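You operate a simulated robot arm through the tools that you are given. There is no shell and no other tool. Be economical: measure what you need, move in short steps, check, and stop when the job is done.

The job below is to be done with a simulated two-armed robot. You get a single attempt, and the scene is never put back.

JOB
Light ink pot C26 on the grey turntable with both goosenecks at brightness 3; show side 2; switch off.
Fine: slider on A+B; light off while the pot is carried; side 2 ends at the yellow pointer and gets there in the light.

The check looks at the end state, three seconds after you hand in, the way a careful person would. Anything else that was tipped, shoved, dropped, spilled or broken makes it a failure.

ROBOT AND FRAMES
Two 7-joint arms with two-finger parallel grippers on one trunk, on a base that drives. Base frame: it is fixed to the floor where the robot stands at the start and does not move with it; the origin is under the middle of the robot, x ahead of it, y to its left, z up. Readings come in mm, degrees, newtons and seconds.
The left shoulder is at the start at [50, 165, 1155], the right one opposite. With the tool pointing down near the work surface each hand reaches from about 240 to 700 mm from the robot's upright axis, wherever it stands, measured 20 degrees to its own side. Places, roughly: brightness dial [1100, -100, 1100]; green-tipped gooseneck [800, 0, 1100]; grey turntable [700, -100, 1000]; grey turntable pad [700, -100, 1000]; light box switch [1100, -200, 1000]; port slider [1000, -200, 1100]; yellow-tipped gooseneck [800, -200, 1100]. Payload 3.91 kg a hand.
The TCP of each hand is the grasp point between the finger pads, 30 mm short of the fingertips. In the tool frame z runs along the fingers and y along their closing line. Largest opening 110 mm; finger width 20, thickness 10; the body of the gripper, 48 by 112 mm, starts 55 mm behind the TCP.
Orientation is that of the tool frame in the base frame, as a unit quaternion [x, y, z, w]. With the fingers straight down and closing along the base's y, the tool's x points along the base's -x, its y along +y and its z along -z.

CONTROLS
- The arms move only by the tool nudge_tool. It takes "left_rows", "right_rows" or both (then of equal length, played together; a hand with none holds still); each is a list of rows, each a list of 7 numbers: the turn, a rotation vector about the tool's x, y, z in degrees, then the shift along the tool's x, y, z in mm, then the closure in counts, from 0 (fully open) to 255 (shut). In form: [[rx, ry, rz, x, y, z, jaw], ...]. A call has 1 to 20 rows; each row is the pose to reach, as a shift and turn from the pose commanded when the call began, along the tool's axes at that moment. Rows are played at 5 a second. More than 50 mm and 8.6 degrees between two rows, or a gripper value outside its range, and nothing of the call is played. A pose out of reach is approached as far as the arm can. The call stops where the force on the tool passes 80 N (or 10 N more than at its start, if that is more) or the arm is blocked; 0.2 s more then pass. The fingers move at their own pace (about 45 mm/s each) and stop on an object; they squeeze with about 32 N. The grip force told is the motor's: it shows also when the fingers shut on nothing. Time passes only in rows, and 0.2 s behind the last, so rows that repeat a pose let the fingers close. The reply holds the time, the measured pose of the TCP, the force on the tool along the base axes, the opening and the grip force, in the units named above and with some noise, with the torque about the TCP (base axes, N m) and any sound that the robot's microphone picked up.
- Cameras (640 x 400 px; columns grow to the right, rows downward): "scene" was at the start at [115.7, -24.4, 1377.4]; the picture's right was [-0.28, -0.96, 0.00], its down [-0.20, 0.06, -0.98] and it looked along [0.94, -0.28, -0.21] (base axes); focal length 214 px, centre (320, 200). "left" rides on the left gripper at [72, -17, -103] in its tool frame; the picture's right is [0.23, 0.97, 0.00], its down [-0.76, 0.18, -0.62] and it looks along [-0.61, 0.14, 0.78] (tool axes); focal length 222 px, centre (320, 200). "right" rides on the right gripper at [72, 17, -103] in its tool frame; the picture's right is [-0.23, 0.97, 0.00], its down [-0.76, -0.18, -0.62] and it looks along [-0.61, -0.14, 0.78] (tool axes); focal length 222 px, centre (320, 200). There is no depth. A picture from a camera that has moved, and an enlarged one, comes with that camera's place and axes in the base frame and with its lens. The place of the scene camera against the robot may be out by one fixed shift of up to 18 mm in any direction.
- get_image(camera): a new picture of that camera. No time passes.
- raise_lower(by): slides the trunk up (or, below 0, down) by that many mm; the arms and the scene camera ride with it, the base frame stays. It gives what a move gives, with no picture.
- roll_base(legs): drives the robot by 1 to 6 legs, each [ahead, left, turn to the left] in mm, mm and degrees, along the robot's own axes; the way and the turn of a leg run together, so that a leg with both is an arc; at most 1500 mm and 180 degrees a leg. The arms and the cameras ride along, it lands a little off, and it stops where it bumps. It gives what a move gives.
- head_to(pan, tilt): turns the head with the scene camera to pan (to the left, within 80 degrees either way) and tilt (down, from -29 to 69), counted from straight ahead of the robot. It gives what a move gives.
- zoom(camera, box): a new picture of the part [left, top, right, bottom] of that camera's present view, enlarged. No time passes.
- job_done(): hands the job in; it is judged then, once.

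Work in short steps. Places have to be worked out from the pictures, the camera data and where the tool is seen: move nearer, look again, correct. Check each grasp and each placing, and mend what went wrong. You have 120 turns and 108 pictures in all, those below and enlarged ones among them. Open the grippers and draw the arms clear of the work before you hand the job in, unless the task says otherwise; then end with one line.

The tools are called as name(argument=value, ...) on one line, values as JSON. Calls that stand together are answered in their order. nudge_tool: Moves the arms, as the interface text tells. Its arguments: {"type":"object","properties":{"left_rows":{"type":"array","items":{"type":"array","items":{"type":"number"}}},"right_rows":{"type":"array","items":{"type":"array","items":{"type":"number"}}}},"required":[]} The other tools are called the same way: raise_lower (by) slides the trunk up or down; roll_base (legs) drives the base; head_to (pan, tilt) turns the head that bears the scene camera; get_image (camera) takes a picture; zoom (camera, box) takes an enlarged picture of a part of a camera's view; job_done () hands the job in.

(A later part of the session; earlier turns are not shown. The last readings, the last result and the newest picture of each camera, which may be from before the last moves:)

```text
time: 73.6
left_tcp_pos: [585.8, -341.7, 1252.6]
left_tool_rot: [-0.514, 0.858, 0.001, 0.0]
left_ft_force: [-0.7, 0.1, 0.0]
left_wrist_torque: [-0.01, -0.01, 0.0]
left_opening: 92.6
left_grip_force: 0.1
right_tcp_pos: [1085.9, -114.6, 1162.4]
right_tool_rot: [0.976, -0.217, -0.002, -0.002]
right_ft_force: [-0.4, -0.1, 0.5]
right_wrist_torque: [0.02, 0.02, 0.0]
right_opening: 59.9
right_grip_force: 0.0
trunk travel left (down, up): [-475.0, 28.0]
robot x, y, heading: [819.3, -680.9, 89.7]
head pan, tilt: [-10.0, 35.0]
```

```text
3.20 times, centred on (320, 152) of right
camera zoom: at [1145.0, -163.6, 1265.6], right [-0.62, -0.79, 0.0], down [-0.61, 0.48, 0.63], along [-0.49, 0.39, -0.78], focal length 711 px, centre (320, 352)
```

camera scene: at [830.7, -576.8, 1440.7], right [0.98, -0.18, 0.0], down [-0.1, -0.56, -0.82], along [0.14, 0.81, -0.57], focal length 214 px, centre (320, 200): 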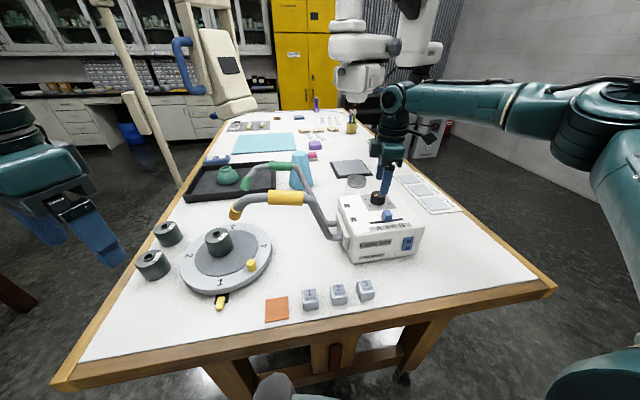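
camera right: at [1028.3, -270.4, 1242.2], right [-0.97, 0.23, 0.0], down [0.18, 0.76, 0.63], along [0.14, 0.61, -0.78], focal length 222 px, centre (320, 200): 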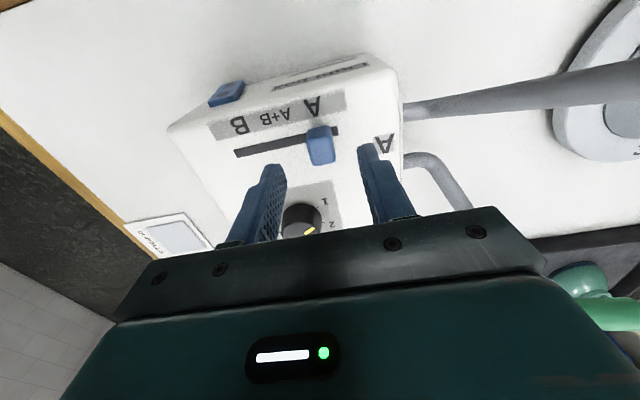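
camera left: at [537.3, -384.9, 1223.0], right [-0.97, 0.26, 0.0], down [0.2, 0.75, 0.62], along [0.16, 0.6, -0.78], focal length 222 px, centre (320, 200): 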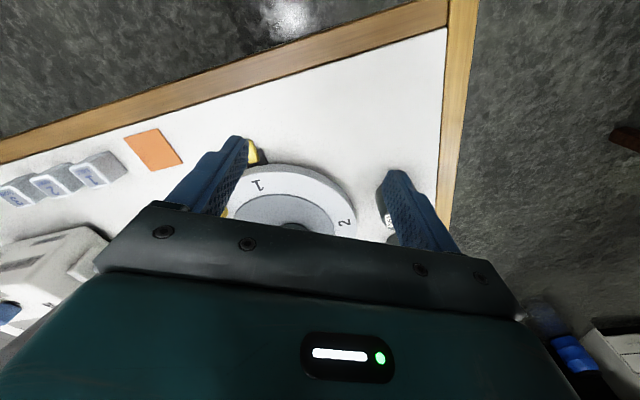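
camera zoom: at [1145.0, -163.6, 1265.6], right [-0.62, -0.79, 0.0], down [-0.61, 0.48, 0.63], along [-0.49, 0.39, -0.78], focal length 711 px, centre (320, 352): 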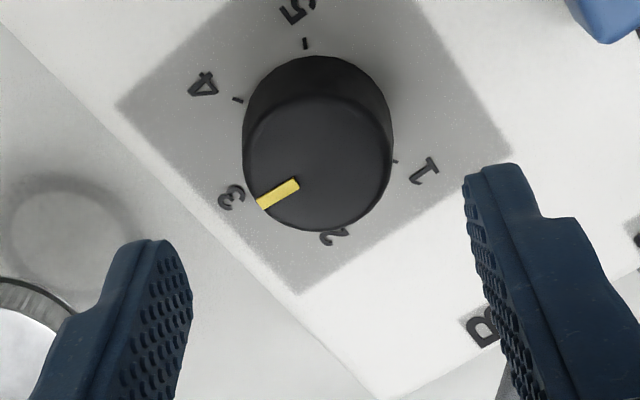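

zoom(camera="right", box=[280, 90, 360, 170])

```text
5.00 times, centred on (320, 130) of right
camera zoom: at [1145.0, -163.6, 1265.6], right [-0.62, -0.79, 0.0], down [-0.61, 0.48, 0.63], along [-0.49, 0.39, -0.78], focal length 1111 px, centre (320, 550)
```

zoom: 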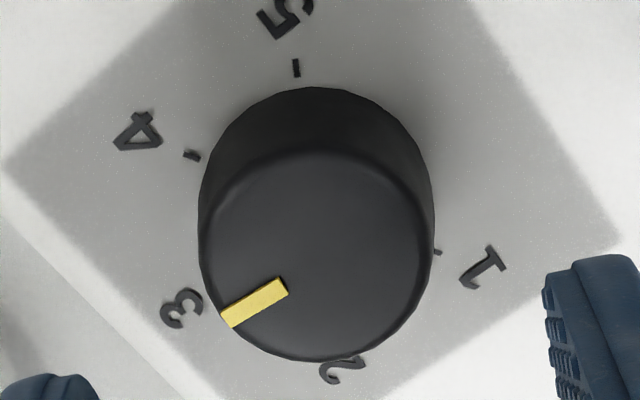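

The dial reads 3. Next is the switch: "I" should be near (1122, −240, 1005). I'll draw the right hand back to y≈−330 at this height, un-yaw it and close the jaws.

nudge_tool(right_rows=[[0, 0, 7, 14, 20, 0, 116], [0, 0, 14, 28, 40, 0, 116], [0, 0, 21, 42, 60, 0, 116], [0, 0, 28, 56, 80, 0, 200], [0, 0, 35, 70, 100, 0, 255], [0, 0, 42, 84, 120, 0, 255], [0, 0, 49, 98, 140, 0, 255], [0, 0, 57, 111, 160, 0, 255], [0, 0, 65, 124, 180, 0, 255]])

```text
time: 75.6
left_tcp_pos: [586.0, -341.7, 1253.5]
left_tool_rot: [-0.514, 0.858, 0.001, 0.001]
left_ft_force: [0.4, 0.1, 0.2]
left_wrist_torque: [0.06, 0.01, 0.0]
left_opening: 92.7
left_grip_force: 0.1
right_tcp_pos: [1120.8, -328.1, 1162.8]
right_tool_rot: [-0.705, 0.709, 0.003, 0.001]
right_ft_force: [0.4, 0.5, 0.5]
right_wrist_torque: [0.04, 0.0, 0.01]
right_opening: 0.0
right_grip_force: 32.4
trunk travel left (down, up): [-475.0, 28.0]
robot x, y, heading: [818.2, -685.8, 90.0]
head pan, tilt: [-10.0, 35.0]
```

Now I'll tilt the tool 45° forward so the fingertips point at the box's front face.

nudge_tool(right_rows=[[0, -7.5, 0, 0, 0, 0, 255], [0, -15, 0, 0, 0, 0, 255], [0, -22.5, 0, 0, 0, 0, 255], [0, -30, 0, 0, 0, 0, 255], [0, -37.5, 0, 0, 0, 0, 255], [0, -45, 0, 0, 0, 0, 255]])

get_image(camera="right")

get_image(camera="scene")

```text
time: 77.0
left_tcp_pos: [584.2, -340.9, 1251.8]
left_tool_rot: [-0.514, 0.858, 0.001, 0.0]
left_ft_force: [0.3, 0.3, -0.4]
left_wrist_torque: [0.04, 0.02, 0.0]
left_opening: 92.9
left_grip_force: 0.0
right_tcp_pos: [1136.0, -295.2, 1171.1]
right_tool_rot: [-0.652, 0.653, 0.273, 0.273]
right_ft_force: [0.0, -0.7, 0.2]
right_wrist_torque: [0.01, -0.01, -0.01]
right_opening: 0.1
right_grip_force: 32.0
right hand out of reach, approached as far as the arm can: row 5, 6
trunk travel left (down, up): [-475.0, 28.0]
robot x, y, heading: [821.4, -683.8, 90.0]
head pan, tilt: [-10.0, 35.0]
```

```text
39 pictures are left
camera right: at [1119.9, -421.3, 1190.9], right [-0.97, 0.16, 0.16], down [0.18, 0.09, 0.98], along [0.14, 0.98, -0.12], focal length 222 px, centre (320, 200)
```

right: 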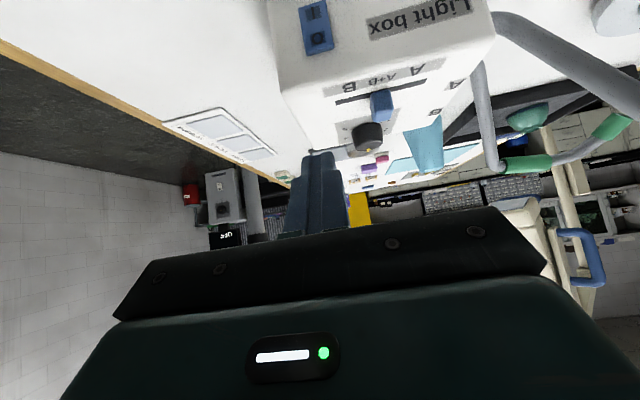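

```text
38 pictures are left
camera scene: at [830.4, -565.7, 1440.7], right [0.98, -0.18, 0.0], down [-0.1, -0.56, -0.82], along [0.14, 0.81, -0.57], focal length 214 px, centre (320, 200)
```

scene: 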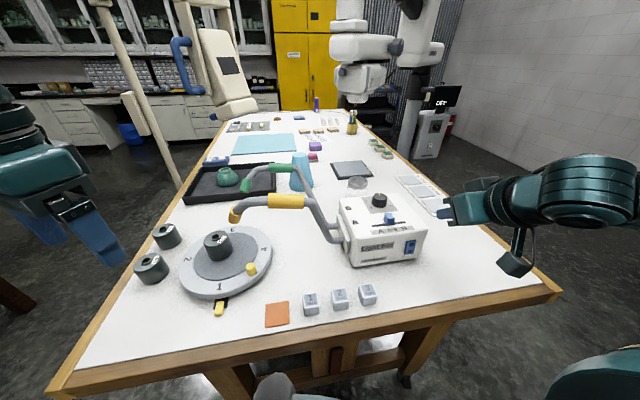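

The 45° tilt is reached. I'll lower along the front of the box to the height of the "I" half, keeping about 20 mm off the face.

nudge_tool(right_rows=[[0, 0, 0, 20, 4, 20, 255], [0, 0, 0, 40, 7, 42, 255], [0, 0, 0, 60, 10, 65, 255], [0, 0, 0, 80, 14, 88, 255], [0, 0, 0, 98, 14, 110, 255], [0, 0, 0, 98, 14, 110, 255]])

get_image(camera="right")

zoom(camera="scene", box=[340, 180, 480, 290])

```text
time: 78.4
left_tcp_pos: [584.7, -341.7, 1251.2]
left_tool_rot: [-0.514, 0.858, 0.001, 0.0]
left_ft_force: [0.2, 0.3, 0.1]
left_wrist_torque: [-0.01, -0.04, 0.02]
left_opening: 92.9
left_grip_force: 0.1
right_tcp_pos: [1121.7, -286.4, 1022.5]
right_tool_rot: [-0.651, 0.654, 0.272, 0.273]
right_ft_force: [0.0, -0.1, 1.9]
right_wrist_torque: [0.02, 0.01, 0.0]
right_opening: 0.2
right_grip_force: 32.5
right hand out of reach, approached as far as the arm can: row 1, 2, 3
trunk travel left (down, up): [-475.0, 28.0]
robot x, y, heading: [817.1, -682.5, 89.8]
head pan, tilt: [-10.0, 35.0]
```

```text
37 pictures are left
camera right: at [1104.9, -411.9, 1043.3], right [-0.97, 0.16, 0.16], down [0.18, 0.09, 0.98], along [0.14, 0.98, -0.12], focal length 222 px, centre (320, 200)
```

right: 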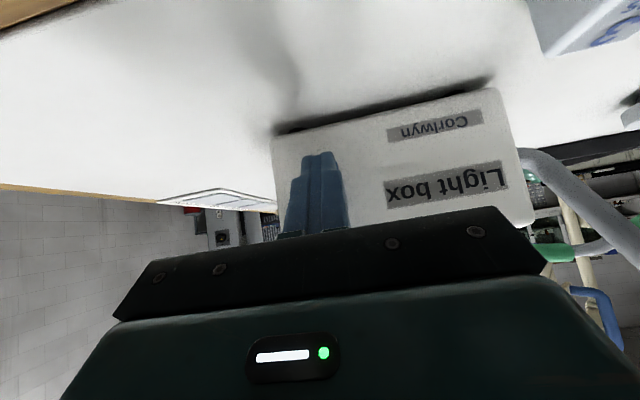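

```text
3.64 times, centred on (410, 235) of scene
camera zoom: at [830.5, -565.4, 1440.7], right [0.98, -0.18, 0.0], down [-0.1, -0.56, -0.82], along [0.14, 0.81, -0.57], focal length 780 px, centre (-7, 73)
```

zoom: 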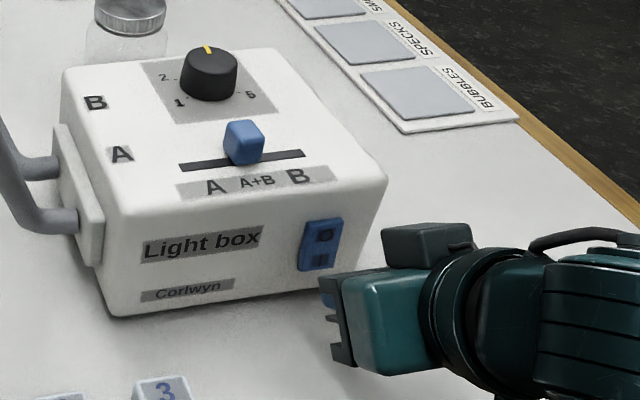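

Only the approach remains. I'll press forward (+y) gently in small rows, watching the force and listening for a click.

nudge_tool(right_rows=[[0, 0, 0, -3, 0, 3, 255], [0, 0, 0, -6, 0, 6, 255], [0, 0, 0, -9, 0, 9, 255], [0, 0, 0, -12, 0, 12, 255], [0, 0, 0, -12, 0, 12, 255]])

```text
time: 79.6
left_tcp_pos: [585.0, -343.1, 1252.0]
left_tool_rot: [-0.515, 0.857, 0.0, 0.0]
left_ft_force: [-0.2, 0.3, -0.4]
left_wrist_torque: [0.0, 0.01, 0.03]
left_opening: 92.4
left_grip_force: 0.0
right_tcp_pos: [1123.3, -269.8, 1024.2]
right_tool_rot: [-0.652, 0.653, 0.273, 0.271]
right_ft_force: [0.3, -2.2, 0.3]
right_wrist_torque: [-0.06, 0.02, 0.0]
right_opening: 0.0
right_grip_force: 31.7
trunk travel left (down, up): [-475.0, 28.0]
robot x, y, heading: [818.8, -684.4, 89.8]
head pan, tilt: [-10.0, 35.0]
```

Contact seems to be starting. I'll push 6 mm further.

nudge_tool(right_rows=[[0, 0, 0, -1.4, 0, 1.4, 255], [0, 0, 0, -2.5, 0, 3.5, 255], [0, 0, 0, -3.5, 0, 5.5, 255], [0, 0, 0, -3.5, 0, 5.5, 255]])

zoom(camera="scene", box=[180, 160, 460, 300])

```text
time: 80.6
left_tcp_pos: [584.5, -347.2, 1253.8]
left_tool_rot: [-0.514, 0.858, 0.002, 0.002]
left_ft_force: [-0.3, 0.7, 0.7]
left_wrist_torque: [-0.02, 0.02, -0.01]
left_opening: 92.6
left_grip_force: 0.0
right_tcp_pos: [1121.0, -268.7, 1023.1]
right_tool_rot: [-0.651, 0.654, 0.272, 0.271]
right_ft_force: [2.4, -35.1, 4.7]
right_wrist_torque: [-0.32, -0.18, -0.1]
right_opening: 0.1
right_grip_force: 31.7
trunk travel left (down, up): [-475.0, 28.0]
robot x, y, heading: [817.9, -676.8, 89.9]
head pan, tilt: [-10.0, 35.0]
```

```text
2.29 times, centred on (320, 230) of scene
camera zoom: at [830.7, -570.8, 1441.2], right [0.98, -0.18, 0.0], down [-0.1, -0.56, -0.82], along [0.14, 0.81, -0.57], focal length 490 px, centre (320, 131)
```

zoom: 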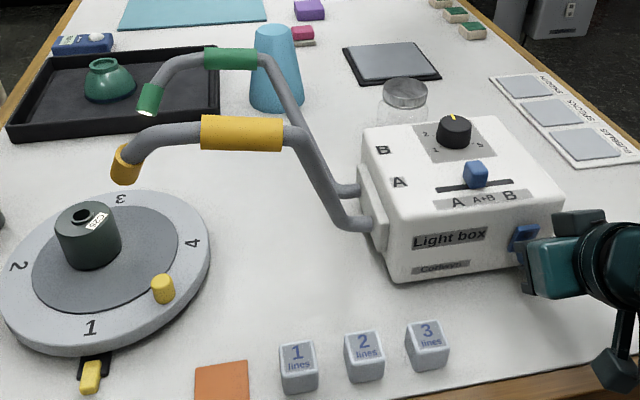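

35 N is reached and the green tip now seems bright at its end. I'll back off and check the switch and light.

nudge_tool(right_rows=[[0, 0, 0, 4, 0, -6, 255], [0, 0, 0, 14, 0, -16, 255], [0, 0, 0, 30, 0, -30, 255]])

zoom(camera="scene", box=[170, 170, 320, 300])

zoom(camera="scene", box=[380, 220, 440, 270])

```text
time: 81.4
left_tcp_pos: [585.0, -341.4, 1251.6]
left_tool_rot: [-0.515, 0.857, 0.001, 0.001]
left_ft_force: [0.8, -0.1, 0.7]
left_wrist_torque: [0.0, 0.03, -0.02]
left_opening: 92.6
left_grip_force: 0.1
right_tcp_pos: [1121.1, -305.0, 1023.1]
right_tool_rot: [-0.651, 0.654, 0.273, 0.273]
right_ft_force: [0.9, 0.4, 0.2]
right_wrist_torque: [0.0, -0.01, 0.02]
right_opening: 0.0
right_grip_force: 31.4
trunk travel left (down, up): [-475.0, 28.0]
robot x, y, heading: [818.8, -680.9, 89.9]
head pan, tilt: [-10.0, 35.0]
```

```text
3.08 times, centred on (245, 235) of scene
camera zoom: at [830.4, -565.3, 1440.7], right [0.98, -0.18, 0.0], down [-0.1, -0.56, -0.82], along [0.14, 0.81, -0.57], focal length 660 px, centre (551, 92)
```

zoom: 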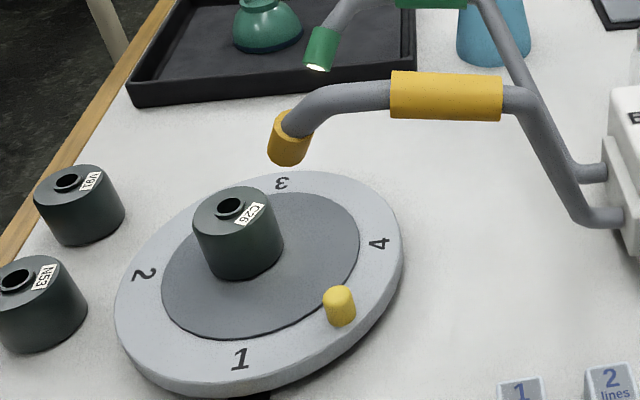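

```text
8.00 times, centred on (410, 245) of scene
camera zoom: at [830.4, -565.3, 1440.7], right [0.98, -0.18, 0.0], down [-0.1, -0.56, -0.82], along [0.14, 0.81, -0.57], focal length 1716 px, centre (-400, -160)
```

zoom: 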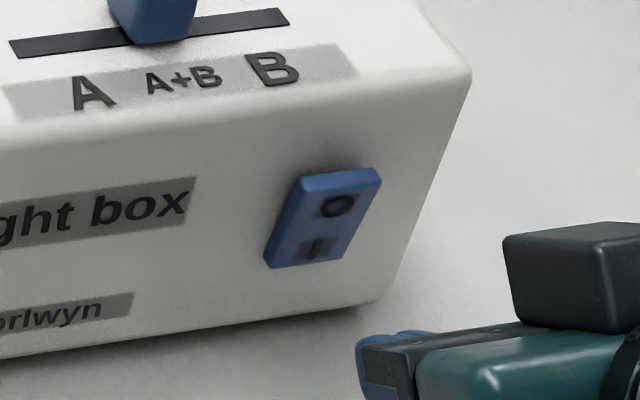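

The light is on (green port glowing, rocker tilted to I). To turn the disc I'll grip the yellow peg from the −y side with a low, flat tool passing under the goosenecks. First I'll raise and shift the right hand inward, tilting to 60°.

nudge_tool(right_rows=[[0, 0, 0, -20, 0, -20, 255], [0, 0, 0, -42, 10, -42, 255], [0, -3, 0, -42, 50, -42, 255], [0, -6, 0, -42, 90, -42, 200], [0, -9, 0, -42, 130, -42, 140], [0, -12, 0, -42, 170, -42, 140], [0, -15, 0, -42, 200, -42, 140]])

get_image(camera="scene")

```text
time: 83.0
left_tcp_pos: [584.7, -341.6, 1251.7]
left_tool_rot: [-0.515, 0.857, 0.001, 0.001]
left_ft_force: [0.2, 0.7, -0.5]
left_wrist_torque: [-0.01, -0.01, -0.01]
left_opening: 92.6
left_grip_force: 0.0
right_tcp_pos: [918.7, -299.0, 1081.8]
right_tool_rot: [-0.61, 0.613, 0.354, 0.356]
right_ft_force: [-0.6, -0.3, -1.1]
right_wrist_torque: [-0.01, -0.01, 0.01]
right_opening: 49.7
right_grip_force: 0.0
right hand out of reach, approached as far as the arm can: row 1, 2, 3, 4, 5, 6, 7
trunk travel left (down, up): [-475.0, 28.0]
robot x, y, heading: [817.9, -682.9, 90.0]
head pan, tilt: [-10.0, 35.0]
```

```text
32 pictures are left
camera scene: at [830.4, -565.4, 1440.7], right [0.98, -0.18, 0.0], down [-0.1, -0.56, -0.82], along [0.14, 0.81, -0.57], focal length 214 px, centre (320, 200)
```

scene: 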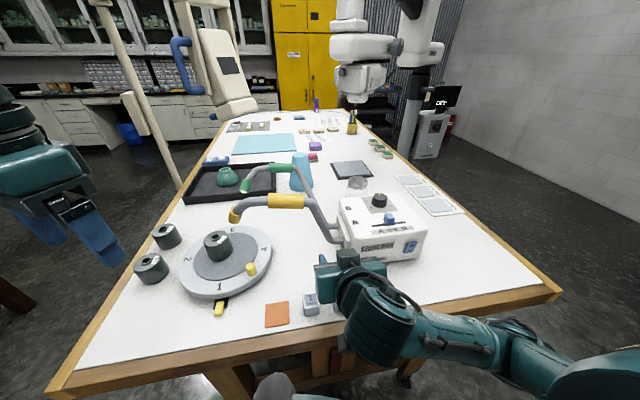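

The pose is fine (tilt 60°). Now I'll yaw 30° left while sliding further toward the turntable.

nudge_tool(right_rows=[[-5.2, 0, -3, 0, 22, 0, 140], [-10.4, 0, -6, 0, 44, 0, 140], [-15.6, 0, -9, 0, 66, 0, 140], [-20.8, 0, -12, 0, 88, 0, 140], [-26, 0, -15, 0, 110, 0, 140]])

get_image(camera="right")

zoom(camera="scene", box=[170, 150, 370, 320])

```text
time: 84.2
left_tcp_pos: [583.9, -340.5, 1252.0]
left_tool_rot: [-0.515, 0.857, 0.001, 0.0]
left_ft_force: [0.7, 0.4, 0.4]
left_wrist_torque: [0.01, 0.05, -0.01]
left_opening: 92.6
left_grip_force: 0.1
right_tcp_pos: [808.2, -299.1, 1079.8]
right_tool_rot: [0.749, -0.433, -0.434, -0.251]
right_ft_force: [0.2, -0.5, -0.2]
right_wrist_torque: [0.01, 0.0, 0.02]
right_opening: 49.8
right_grip_force: 0.0
trunk travel left (down, up): [-475.0, 28.0]
robot x, y, heading: [817.1, -684.8, 90.1]
head pan, tilt: [-10.0, 35.0]
```

```text
31 pictures are left
camera right: at [856.3, -417.9, 1067.9], right [-0.9, -0.39, 0.2], down [0.23, -0.05, 0.97], along [-0.37, 0.92, 0.14], focal length 222 px, centre (320, 200)
```

right: 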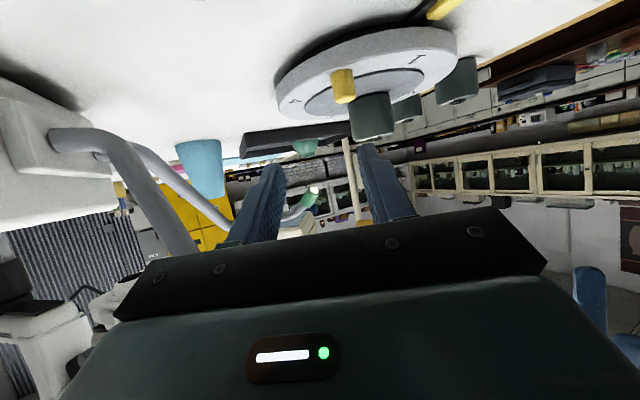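

```text
2.35 times, centred on (270, 235) of scene
camera zoom: at [830.4, -565.3, 1440.7], right [0.98, -0.18, 0.0], down [-0.1, -0.56, -0.82], along [0.14, 0.81, -0.57], focal length 505 px, centre (438, 118)
```

zoom: 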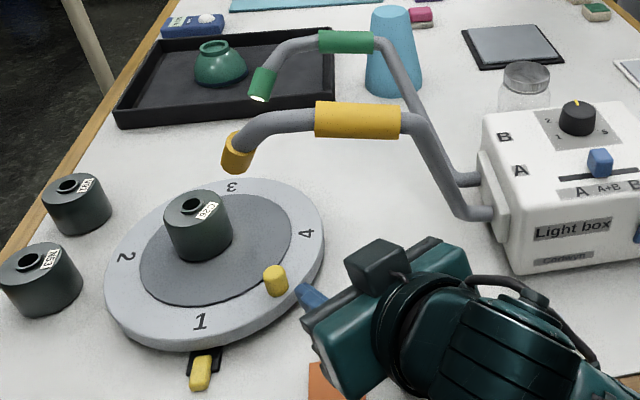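

The peg sits at about (726, −214), at −44° on a 94 mm circle. I'll lower behind it to z 1012 with the jaws open 50 mm, then look along the fingers.

nudge_tool(right_rows=[[0, 0, 0, 14, 10, 22, 140], [0, 0, 0, 28, 20, 43, 140], [0, 0, 0, 41, 29, 65, 140], [0, 0, 0, 41, 29, 65, 140]])

get_image(camera="right")

zoom(camera="scene", box=[170, 190, 330, 320])

```text
time: 85.2
left_tcp_pos: [586.1, -341.0, 1252.0]
left_tool_rot: [-0.515, 0.857, 0.0, 0.001]
left_ft_force: [-0.2, 0.8, 0.7]
left_wrist_torque: [0.0, -0.01, 0.02]
left_opening: 92.5
left_grip_force: 0.0
right_tcp_pos: [764.6, -282.3, 1011.9]
right_tool_rot: [0.749, -0.434, -0.434, -0.252]
right_ft_force: [-0.1, -0.1, -0.3]
right_wrist_torque: [0.01, 0.01, -0.01]
right_opening: 49.7
right_grip_force: 0.1
trunk travel left (down, up): [-475.0, 28.0]
robot x, y, heading: [816.3, -683.6, 89.9]
head pan, tilt: [-10.0, 35.0]
```

```text
29 pictures are left
camera right: at [814.2, -401.3, 1000.3], right [-0.9, -0.39, 0.2], down [0.23, -0.05, 0.97], along [-0.36, 0.92, 0.14], focal length 222 px, centre (320, 200)
```

right: 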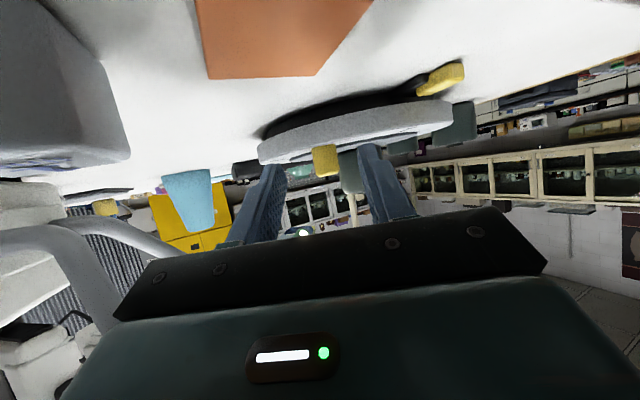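

```text
3.08 times, centred on (250, 255) of scene
camera zoom: at [830.9, -565.3, 1440.7], right [0.98, -0.18, 0.0], down [-0.1, -0.56, -0.82], along [0.14, 0.81, -0.57], focal length 660 px, centre (535, 31)
```

zoom: 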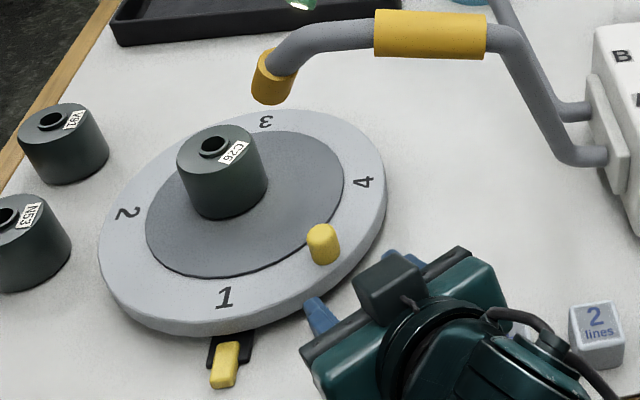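

The peg is centred between the jaws with about 57 mm to go. I'll advance so the fingertips straddle it, then look before gripping.

nudge_tool(right_rows=[[0, 0, 0, -9.5, -1, 16.5, 140], [0, 0, 0, -19, -2, 33, 140], [0, 0, 0, -28.5, -2, 49.5, 140], [0, 0, 0, -28.5, -2, 49.5, 140]])

zoom(camera="scene", box=[170, 190, 330, 320])

zoom(camera="right", box=[220, 90, 420, 215])

```text
time: 86.2
left_tcp_pos: [585.2, -341.7, 1251.9]
left_tool_rot: [-0.513, 0.858, 0.0, 0.0]
left_ft_force: [-0.1, 0.0, -0.1]
left_wrist_torque: [0.01, 0.0, -0.02]
left_opening: 92.6
left_grip_force: 0.0
right_tcp_pos: [737.4, -231.4, 1011.9]
right_tool_rot: [0.748, -0.433, -0.435, -0.252]
right_ft_force: [-0.6, 0.5, -0.3]
right_wrist_torque: [0.0, 0.01, 0.0]
right_opening: 49.6
right_grip_force: 0.0
trunk travel left (down, up): [-475.0, 28.0]
robot x, y, heading: [817.4, -683.9, 89.9]
head pan, tilt: [-10.0, 35.0]
```

```text
3.08 times, centred on (250, 255) of scene
camera zoom: at [830.9, -565.5, 1440.7], right [0.98, -0.18, 0.0], down [-0.1, -0.56, -0.82], along [0.14, 0.81, -0.57], focal length 660 px, centre (535, 31)
```

zoom: 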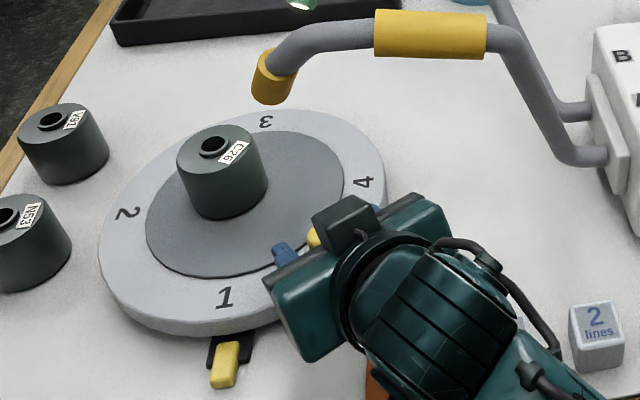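

```text
3.20 times, centred on (320, 152) of right
camera zoom: at [786.3, -350.4, 1001.0], right [-0.9, -0.39, 0.2], down [0.24, -0.05, 0.97], along [-0.36, 0.92, 0.14], focal length 711 px, centre (320, 352)
```

zoom: 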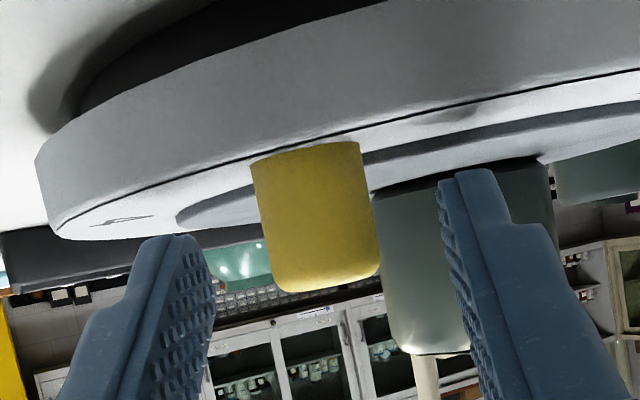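

The peg lies centred between the fingertips. Closing on it.

nudge_tool(right_rows=[[0, 0, 0, 0, 0, 0, 200], [0, 0, 0, 0, 0, 0, 255], [0, 0, 0, 0, 0, 0, 255], [0, 0, 0, 0, 0, 0, 255], [0, 0, 0, 0, 0, 0, 255]])

zoom(camera="right", box=[220, 90, 420, 215])

```text
time: 87.4
left_tcp_pos: [584.9, -342.0, 1251.5]
left_tool_rot: [-0.514, 0.858, 0.001, 0.001]
left_ft_force: [0.4, 0.3, -0.6]
left_wrist_torque: [0.0, 0.05, -0.04]
left_opening: 92.6
left_grip_force: 0.1
right_tcp_pos: [737.6, -231.8, 1012.2]
right_tool_rot: [0.749, -0.433, -0.435, -0.251]
right_ft_force: [-1.0, 1.3, 1.1]
right_wrist_torque: [-0.02, 0.02, -0.01]
right_opening: 21.3
right_grip_force: 44.5
trunk travel left (down, up): [-475.0, 28.0]
robot x, y, heading: [821.3, -684.2, 89.8]
head pan, tilt: [-10.0, 35.0]
```

```text
3.20 times, centred on (320, 152) of right
camera zoom: at [786.2, -350.5, 1000.9], right [-0.9, -0.39, 0.2], down [0.24, -0.05, 0.97], along [-0.36, 0.92, 0.14], focal length 711 px, centre (320, 352)
```

zoom: 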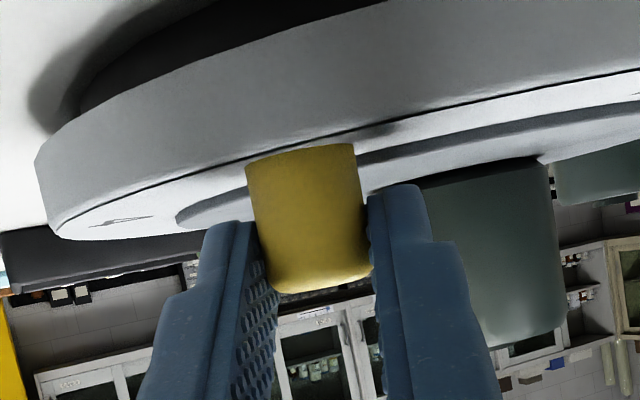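

The peg is gripped at 21 mm. Now I'll carry it along the arc, the first 45° counterclockwise.

nudge_tool(right_rows=[[0, 0, 0, -1.2, -7.1, 2.1, 255], [0, 0, 0, -2.7, -14.0, 4.7, 255], [0, 0, 0, -4.4, -20.7, 7.7, 255], [0, 0, 0, -6.4, -27.0, 11.2, 255], [0, 0, 0, -8.7, -33.1, 15.1, 255], [0, 0, 0, -11.1, -38.7, 19.4, 255], [0, 0, 0, -13.8, -43.9, 24.1, 255], [0, 0, 0, -16.7, -48.8, 29.2, 255], [0, 0, 0, -19.7, -53.1, 34.5, 255], [0, 0, 0, -23.0, -56.9, 40.1, 255]])

zoom(camera="scene", box=[170, 170, 330, 320])

```text
time: 89.6
left_tcp_pos: [585.6, -342.6, 1251.7]
left_tool_rot: [-0.514, 0.858, 0.0, 0.001]
left_ft_force: [-0.1, 0.4, -0.4]
left_wrist_torque: [0.0, 0.02, -0.02]
left_opening: 92.5
left_grip_force: 0.0
right_tcp_pos: [764.1, -164.8, 1012.6]
right_tool_rot: [0.748, -0.433, -0.434, -0.253]
right_ft_force: [-0.5, -4.7, 8.3]
right_wrist_torque: [-0.36, -0.26, 0.45]
right_opening: 21.3
right_grip_force: 44.7
trunk travel left (down, up): [-475.0, 28.0]
robot x, y, heading: [817.0, -684.1, 89.7]
head pan, tilt: [-10.0, 35.0]
```

```text
2.67 times, centred on (250, 245) of scene
camera zoom: at [830.7, -566.8, 1440.9], right [0.98, -0.18, 0.0], down [-0.1, -0.56, -0.82], along [0.14, 0.81, -0.57], focal length 572 px, centre (507, 80)
```

zoom: 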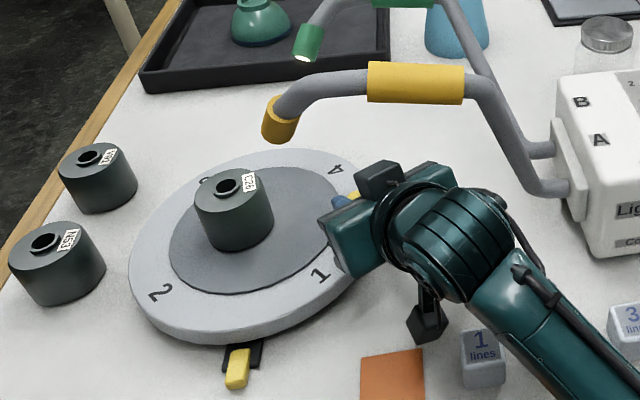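

The disc follows nicely with low forces. Now the second 45°.

nudge_tool(right_rows=[[0, 0, 0, -3.4, -3.3, 5.9, 255], [0, 0, 0, -6.8, -6.1, 11.9, 255], [0, 0, 0, -10.4, -8.3, 18.2, 255], [0, 0, 0, -14.1, -10.0, 24.5, 255], [0, 0, 0, -17.8, -11.0, 31.0, 255], [0, 0, 0, -21.5, -11.5, 37.5, 255], [0, 0, 0, -25.3, -11.4, 44.1, 255], [0, 0, 0, -29.0, -10.7, 50.5, 255], [0, 0, 0, -32.7, -9.4, 57.0, 255], [0, 0, 0, -36.3, -7.5, 63.3, 255], [0, 0, 0, -36.3, -7.5, 63.3, 255]])

zoom(camera="scene", box=[170, 170, 330, 320])

```text
time: 92.0
left_tcp_pos: [588.2, -339.6, 1252.1]
left_tool_rot: [-0.514, 0.858, 0.0, -0.002]
left_ft_force: [0.1, 0.2, 0.0]
left_wrist_torque: [-0.02, 0.0, 0.02]
left_opening: 92.7
left_grip_force: 0.1
right_tcp_pos: [741.0, -92.7, 1013.1]
right_tool_rot: [0.747, -0.435, -0.435, -0.254]
right_ft_force: [21.8, 14.2, 8.8]
right_wrist_torque: [-0.09, -0.62, 0.05]
right_opening: 21.1
right_grip_force: 44.9
trunk travel left (down, up): [-475.0, 28.0]
robot x, y, heading: [821.3, -682.1, 89.8]
head pan, tilt: [-10.0, 35.0]
```

```text
2.67 times, centred on (250, 245) of scene
camera zoom: at [833.8, -564.4, 1440.6], right [0.98, -0.18, 0.0], down [-0.1, -0.57, -0.82], along [0.14, 0.81, -0.57], focal length 572 px, centre (507, 80)
```

zoom: 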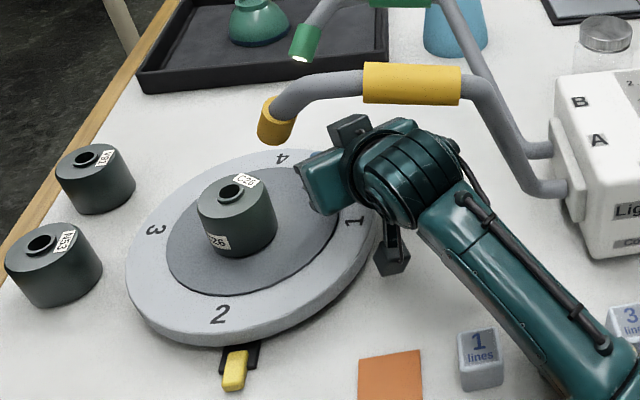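

Side 2 is nearly there, about 8° short. I'll go on tangentially by 13 mm.

nudge_tool(right_rows=[[0, 0, 0, -2.2, 0.1, 3.9, 255], [0, 0, 0, -4.5, 0.2, 7.8, 255], [0, 0, 0, -6.7, 0.4, 11.6, 255], [0, 0, 0, -6.7, 0.4, 11.6, 255]])

zoom(camera="scene", box=[200, 210, 300, 310])

```text
time: 93.0
left_tcp_pos: [587.4, -341.2, 1252.2]
left_tool_rot: [-0.514, 0.858, 0.001, -0.001]
left_ft_force: [0.1, -0.4, -0.5]
left_wrist_torque: [0.0, 0.0, -0.04]
left_opening: 92.6
left_grip_force: 0.1
right_tcp_pos: [731.3, -82.7, 1011.9]
right_tool_rot: [0.747, -0.435, -0.435, -0.253]
right_ft_force: [17.3, 15.6, 7.3]
right_wrist_torque: [0.83, -0.02, 0.0]
right_opening: 21.4
right_grip_force: 45.4
trunk travel left (down, up): [-475.0, 28.0]
robot x, y, heading: [819.8, -683.7, 89.8]
head pan, tilt: [-10.0, 35.0]
```

```text
4.00 times, centred on (250, 260) of scene
camera zoom: at [833.1, -564.2, 1440.5], right [0.98, -0.18, 0.0], down [-0.1, -0.57, -0.82], along [0.14, 0.81, -0.57], focal length 858 px, centre (600, -40)
```

zoom: 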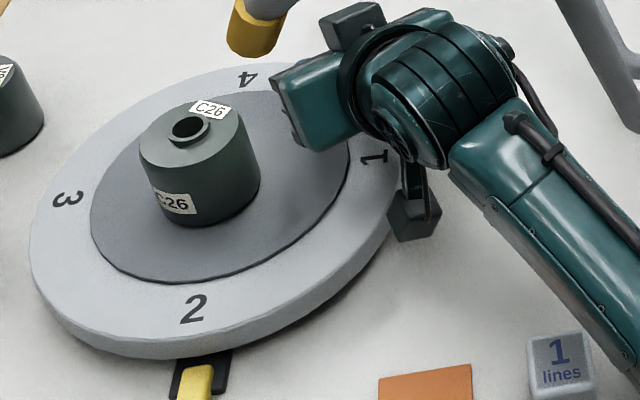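

Side 2 now sits exactly where side 1 stood before, at the pointer. I'll relax the side force and check before opening.

nudge_tool(right_rows=[[0, 0, 0, -0.3, -2.6, 0.5, 255], [0, 0, 0, -0.6, -5, 1, 255], [0, 0, 0, -0.6, -5, 1, 255]])

```text
time: 93.8
left_tcp_pos: [585.4, -341.6, 1252.1]
left_tool_rot: [-0.514, 0.858, 0.0, -0.001]
left_ft_force: [-0.7, -1.1, 0.2]
left_wrist_torque: [0.03, -0.02, 0.02]
left_opening: 92.8
left_grip_force: 0.0
right_tcp_pos: [730.6, -81.9, 1013.2]
right_tool_rot: [0.748, -0.433, -0.435, -0.25]
right_ft_force: [5.9, 4.5, 3.1]
right_wrist_torque: [1.18, 0.47, -0.03]
right_opening: 21.3
right_grip_force: 45.1
trunk travel left (down, up): [-475.0, 28.0]
robot x, y, heading: [820.1, -684.9, 89.7]
head pan, tilt: [-10.0, 35.0]
```

The force is down to about 7 N. Now I'll open and back straight out along the finger direction, staying low under the gooseneck.

nudge_tool(right_rows=[[0, 0, 0, 0, 0, 0, 150], [0, 0, 0, 0, 0, 0, 140], [0, 0, 0, 0, 0, 0, 140], [0, 0, 0, 8, 0, -14, 140], [0, 0, 0, 20, 0, -35, 140], [0, 0, 0, 35, 0, -60, 140], [0, 0, 0, 52, 0, -90, 140], [0, 0, 0, 70, 0, -121, 140], [0, 0, 0, 88, 0, -152, 140]])

zoom(camera="scene", box=[170, 160, 330, 320])

```text
time: 95.8
left_tcp_pos: [586.1, -341.7, 1252.4]
left_tool_rot: [-0.514, 0.857, 0.001, 0.001]
left_ft_force: [-0.4, 0.3, 0.3]
left_wrist_torque: [0.02, -0.01, 0.0]
left_opening: 92.6
left_grip_force: 0.0
right_tcp_pos: [819.0, -235.2, 1013.1]
right_tool_rot: [0.748, -0.433, -0.435, -0.252]
right_ft_force: [-0.9, 0.4, -0.1]
right_wrist_torque: [-0.02, 0.0, -0.01]
right_opening: 49.8
right_grip_force: 0.0
trunk travel left (down, up): [-475.0, 28.0]
robot x, y, heading: [820.9, -687.4, 89.8]
head pan, tilt: [-10.0, 35.0]
```

```text
2.50 times, centred on (250, 240) of scene
camera zoom: at [831.1, -565.9, 1440.7], right [0.98, -0.18, 0.0], down [-0.1, -0.56, -0.82], along [0.14, 0.81, -0.57], focal length 536 px, centre (495, 100)
```

zoom: 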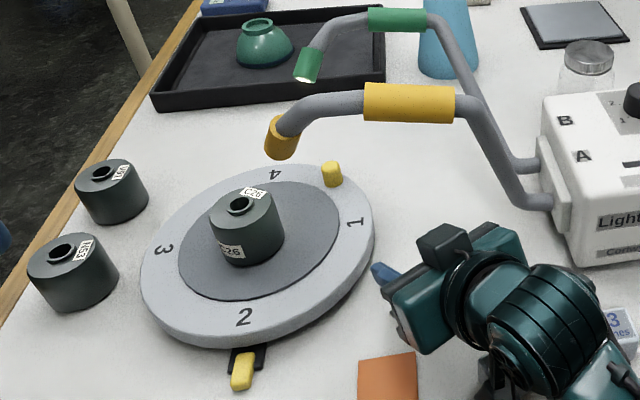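

Side 2 is at the pointer with the light on, and the pot is undisturbed. To switch off I'll take the right hand back the way it came: out and up, un-yaw, and toward the switch.

nudge_tool(right_rows=[[0, 0, 0, -11, 14, -26, 140], [0, 0, 0, -22, 28, -51, 140], [0, 0, 0, -33.2, 41.4, -76.6, 140], [5.2, 0, 3, -27.7, 22.3, -86.1, 180], [10.4, 0, 6, -22.2, 3.2, -95.6, 220], [15.6, 0, 9, -16.8, -15.8, -105.2, 255], [20.8, 0, 12, -11.3, -34.9, -114.7, 255], [26, 0, 15, -5.8, -54, -124.2, 255]])

```text
time: 97.8
left_tcp_pos: [585.1, -341.8, 1251.1]
left_tool_rot: [-0.514, 0.858, 0.0, 0.0]
left_ft_force: [-0.3, 0.0, 0.2]
left_wrist_torque: [0.03, -0.01, 0.0]
left_opening: 92.7
left_grip_force: 0.1
right_tcp_pos: [939.7, -275.3, 1106.6]
right_tool_rot: [0.597, -0.584, -0.358, -0.417]
right_ft_force: [-0.2, 0.2, -0.2]
right_wrist_torque: [0.02, 0.02, -0.01]
right_opening: 0.0
right_grip_force: 32.4
trunk travel left (down, up): [-475.0, 28.0]
robot x, y, heading: [819.7, -683.2, 90.1]
head pan, tilt: [-10.0, 35.0]
stopped in row 8 (right hand): the arm was blocked; the commanded pose is now the measured one
```

The arm reports it was blocked in the last row. I'll look at what is near.

get_image(camera="scene")

get_image(camera="right")

```text
20 pictures are left
camera scene: at [830.7, -565.3, 1440.7], right [0.98, -0.18, 0.0], down [-0.1, -0.56, -0.82], along [0.14, 0.81, -0.57], focal length 214 px, centre (320, 200)
```

scene: 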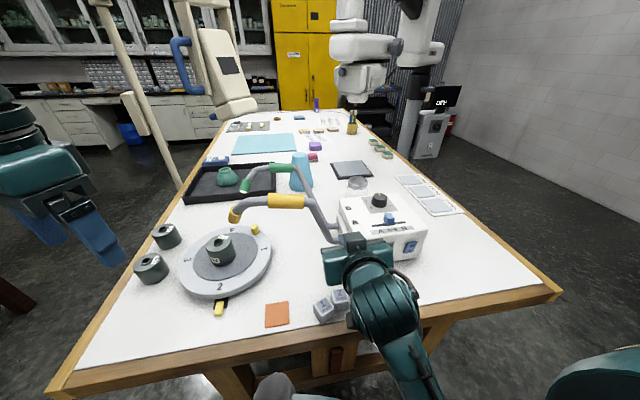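

```text
19 pictures are left
camera right: at [921.1, -400.5, 1079.1], right [-0.98, 0.12, 0.13], down [0.09, -0.27, 0.96], along [0.15, 0.95, 0.26], focal length 222 px, centre (320, 200)
```

right: 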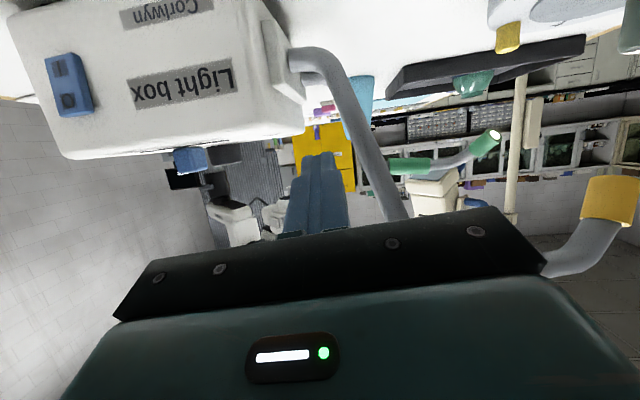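

Cube 1 looks as if it has moved; I'll zoom there.

zoom(camera="scene", box=[260, 260, 420, 360])

```text
4.00 times, centred on (340, 310) of scene
camera zoom: at [830.7, -565.3, 1440.7], right [0.98, -0.18, 0.0], down [-0.1, -0.56, -0.82], along [0.14, 0.81, -0.57], focal length 858 px, centre (240, -240)
```

zoom: 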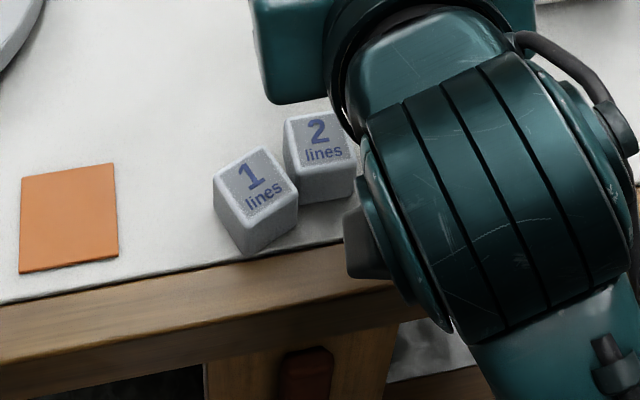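

Cube 1 was shoved about 30 mm and twisted, probably by the wrist camera on the way back, so I must put it back. I'll first raise the hand straight up and return it to vertical.

nudge_tool(right_rows=[[0, 0, 0, -30, -3, -13, 255], [0, 0, 0, -61, -5, -26, 255], [0, 0, 0, -91, -8, -40, 255], [0, 8, 0, -91, -8, -40, 255], [0, 16, 0, -91, -8, -40, 255], [0, 24, 0, -91, -8, -40, 200], [0, 32, 0, -91, -8, -40, 140], [0, 40, 0, -91, -8, -40, 100], [0, 48, 0, -91, -8, -40, 100], [0, 56, 0, -91, -8, -40, 100], [0, 64, 0, -91, -8, -40, 100]])

get_image(camera="right")

```text
time: 99.6
left_tcp_pos: [587.4, -342.9, 1252.7]
left_tool_rot: [-0.513, 0.858, 0.0, 0.0]
left_ft_force: [-0.2, 0.6, 0.1]
left_wrist_torque: [-0.07, 0.06, 0.01]
left_opening: 92.8
left_grip_force: 0.0
right_tcp_pos: [960.4, -209.7, 1094.7]
right_tool_rot: [-0.667, 0.685, 0.153, 0.248]
right_ft_force: [11.8, -21.7, 17.7]
right_wrist_torque: [-0.08, 0.35, 0.54]
right_opening: 61.2
right_grip_force: 0.1
right hand out of reach, approached as far as the arm can: row 1, 2, 3, 5, 6, 7, 8, 9
trunk travel left (down, up): [-475.0, 28.0]
robot x, y, heading: [821.8, -683.0, 89.8]
head pan, tilt: [-10.0, 35.0]
stopped in row 9 (right hand): the force on the tool passed its limit at 110 N (the readings are from after the stop); the commanded pose is now the measured one
```

```text
17 pictures are left
camera right: at [932.0, -327.5, 1138.8], right [-0.97, 0.25, 0.01], down [0.08, 0.29, 0.95], along [0.24, 0.92, -0.3], focal length 222 px, centre (320, 200)
```

right: 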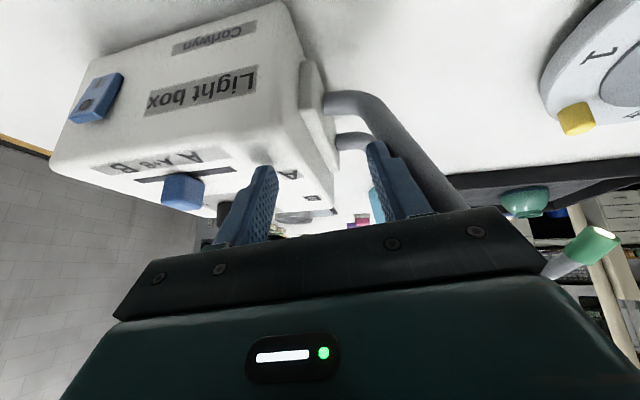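

The unreachable row pushed the hand forward against the box corner. The cleanest way out is to lift with the trunk and then back the whole base off, so I'll raise 20 mm first.

raise_lower(by=20)

zoom(camera="scene", box=[220, 160, 440, 320])

```text
time: 100.3
left_tcp_pos: [585.4, -341.1, 1272.3]
left_tool_rot: [-0.514, 0.858, 0.001, 0.0]
left_ft_force: [0.7, 0.7, -0.6]
left_wrist_torque: [0.06, 0.0, 0.01]
left_opening: 92.8
left_grip_force: 0.0
right_tcp_pos: [959.5, -207.4, 1111.3]
right_tool_rot: [-0.67, 0.684, 0.151, 0.245]
right_ft_force: [1.6, -0.7, 2.2]
right_wrist_torque: [-0.01, 0.05, 0.03]
right_opening: 66.3
right_grip_force: 0.2
trunk travel left (down, up): [-495.0, 8.0]
robot x, y, heading: [820.1, -680.7, 89.8]
head pan, tilt: [-10.0, 35.0]
```

```text
2.50 times, centred on (330, 240) of scene
camera zoom: at [831.2, -565.3, 1460.7], right [0.98, -0.18, 0.0], down [-0.1, -0.56, -0.82], along [0.14, 0.81, -0.57], focal length 536 px, centre (295, 100)
```

zoom: 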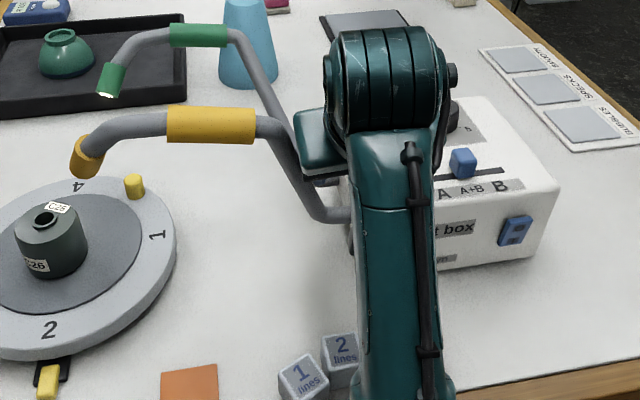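

Contact is released. I'll back the base off 160 mm so the hand comes straight out.

roll_base(legs=[[-160, 0, 0]])

get_image(camera="scene")

```text
time: 101.7
left_tcp_pos: [585.9, -500.9, 1270.9]
left_tool_rot: [-0.513, 0.858, 0.0, 0.001]
left_ft_force: [0.1, -0.1, 0.3]
left_wrist_torque: [0.02, 0.0, 0.03]
left_opening: 92.9
left_grip_force: 0.0
right_tcp_pos: [959.8, -367.8, 1111.3]
right_tool_rot: [-0.669, 0.685, 0.15, 0.245]
right_ft_force: [-0.2, 0.6, 0.8]
right_wrist_torque: [0.0, 0.01, 0.02]
right_opening: 66.9
right_grip_force: 0.0
trunk travel left (down, up): [-495.0, 8.0]
robot x, y, heading: [816.8, -844.9, 89.9]
head pan, tilt: [-10.0, 35.0]
```

```text
15 pictures are left
camera scene: at [830.5, -725.6, 1460.8], right [0.98, -0.18, 0.0], down [-0.1, -0.56, -0.82], along [0.14, 0.81, -0.57], focal length 214 px, centre (320, 200)
```

scene: 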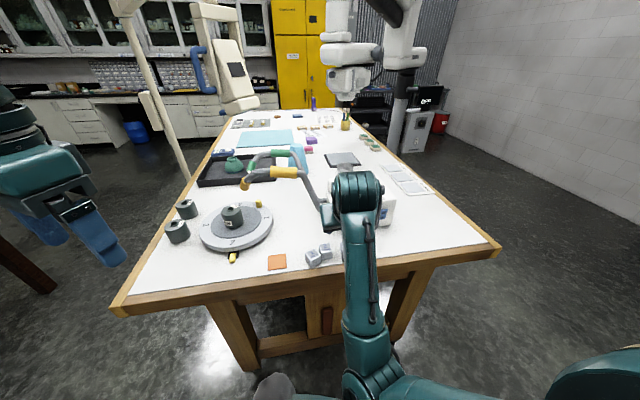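

Free and clear. I'll bring the tool vertical and a bit higher.

nudge_tool(right_rows=[[-1.6, 6.5, -0.2, -6, -1, -10, 100], [-3.1, 13, -0.5, -13, -3, -20, 100], [-4.7, 19.4, -0.7, -19, -4, -30, 100], [-6.2, 25.9, -1, -26, -6, -40, 100], [-7.8, 32.4, -1.2, -32, -7, -50, 100]])

get_image(camera="right")

```text
time: 102.9
left_tcp_pos: [585.2, -500.2, 1271.9]
left_tool_rot: [-0.514, 0.858, 0.0, 0.0]
left_ft_force: [0.0, 0.1, 0.5]
left_wrist_torque: [0.0, 0.02, -0.02]
left_opening: 92.9
left_grip_force: 0.0
right_tcp_pos: [976.9, -238.7, 1124.2]
right_tool_rot: [0.708, -0.706, -0.002, 0.001]
right_ft_force: [0.4, -0.6, -0.7]
right_wrist_torque: [0.02, 0.02, 0.0]
right_opening: 67.1
right_grip_force: 0.0
right hand out of reach, approached as far as the arm can: row 1, 2, 3, 4, 5
trunk travel left (down, up): [-495.0, 8.0]
robot x, y, heading: [818.1, -845.0, 90.1]
head pan, tilt: [-10.0, 35.0]
```

```text
14 pictures are left
camera right: at [962.2, -313.9, 1226.6], right [-0.97, 0.22, 0.0], down [0.18, 0.76, 0.62], along [0.14, 0.61, -0.78], focal length 222 px, centre (320, 200)
```

right: 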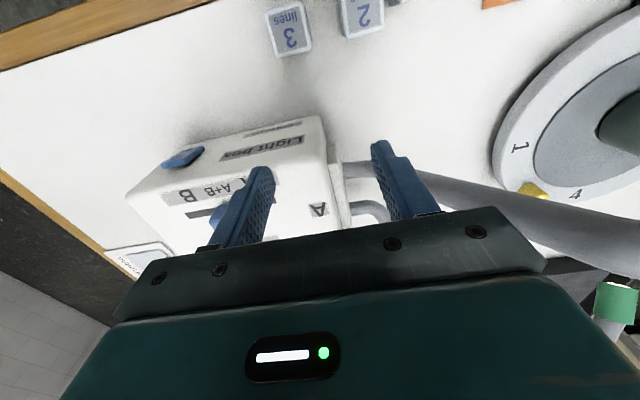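

The tool is now vertical, but the hand drifted forward to y≈−239 (no contact force). I'll try drawing it back toward the robot, watching whether it obeys.

nudge_tool(right_rows=[[0, 0, 0, 20, 0, 0, 100], [0, 0, 0, 45, 0, 0, 100], [0, 0, 0, 75, 5, 0, 100], [0, 0, 0, 105, 15, 0, 100]])

```text
time: 103.9
left_tcp_pos: [584.8, -500.6, 1271.3]
left_tool_rot: [-0.514, 0.858, 0.0, 0.001]
left_ft_force: [0.2, 0.5, -0.3]
left_wrist_torque: [-0.02, -0.01, 0.02]
left_opening: 92.5
left_grip_force: 0.0
right_tcp_pos: [983.7, -250.8, 1094.3]
right_tool_rot: [-0.707, 0.707, 0.002, 0.0]
right_ft_force: [0.3, 0.5, -0.3]
right_wrist_torque: [-0.02, -0.02, 0.04]
right_opening: 66.9
right_grip_force: 0.1
right hand out of reach, approached as far as the arm can: row 1, 2, 3, 4
trunk travel left (down, up): [-495.0, 8.0]
robot x, y, heading: [817.2, -844.1, 89.6]
head pan, tilt: [-10.0, 35.0]
```

It sinks instead of retracting, so the arm sits at some joint limit. I'll back the base another 100 mm for clearance, then work on unfolding it.

roll_base(legs=[[-100, 0, 0]])

nudge_tool(right_rows=[[0, 0, 0, 0, 0, -30, 100], [0, 0, 0, 0, 0, -60, 100], [0, 0, 0, 0, 0, -90, 100], [0, 0, 0, 0, 0, -120, 100], [0, 0, 0, 0, 0, -150, 100]])

```text
time: 105.0
left_tcp_pos: [584.5, -599.7, 1271.8]
left_tool_rot: [-0.513, 0.858, 0.0, 0.0]
left_ft_force: [0.5, 0.0, -0.3]
left_wrist_torque: [0.02, 0.02, 0.02]
left_opening: 92.5
left_grip_force: 0.0
right_tcp_pos: [983.7, -349.2, 1095.6]
right_tool_rot: [-0.706, 0.708, 0.002, 0.0]
right_ft_force: [-0.1, 0.2, -0.3]
right_wrist_torque: [0.02, -0.02, 0.03]
right_opening: 66.9
right_grip_force: 0.1
trunk travel left (down, up): [-495.0, 8.0]
robot x, y, heading: [815.6, -941.4, 89.6]
head pan, tilt: [-10.0, 35.0]
```

```text
time: 106.2
left_tcp_pos: [585.2, -599.5, 1271.7]
left_tool_rot: [-0.513, 0.858, 0.0, 0.0]
left_ft_force: [-0.3, 0.4, -0.1]
left_wrist_torque: [0.04, 0.02, -0.02]
left_opening: 92.6
left_grip_force: 0.1
right_tcp_pos: [987.8, -332.5, 1248.5]
right_tool_rot: [-0.707, 0.707, 0.001, 0.0]
right_ft_force: [-0.1, -0.4, -0.3]
right_wrist_torque: [-0.01, -0.02, -0.01]
right_opening: 67.0
right_grip_force: 0.2
right hand out of reach, approached as far as the arm can: row 1, 2, 3, 4, 5
trunk travel left (down, up): [-495.0, 8.0]
robot x, y, heading: [817.8, -941.7, 89.6]
head pan, tilt: [-10.0, 35.0]
```

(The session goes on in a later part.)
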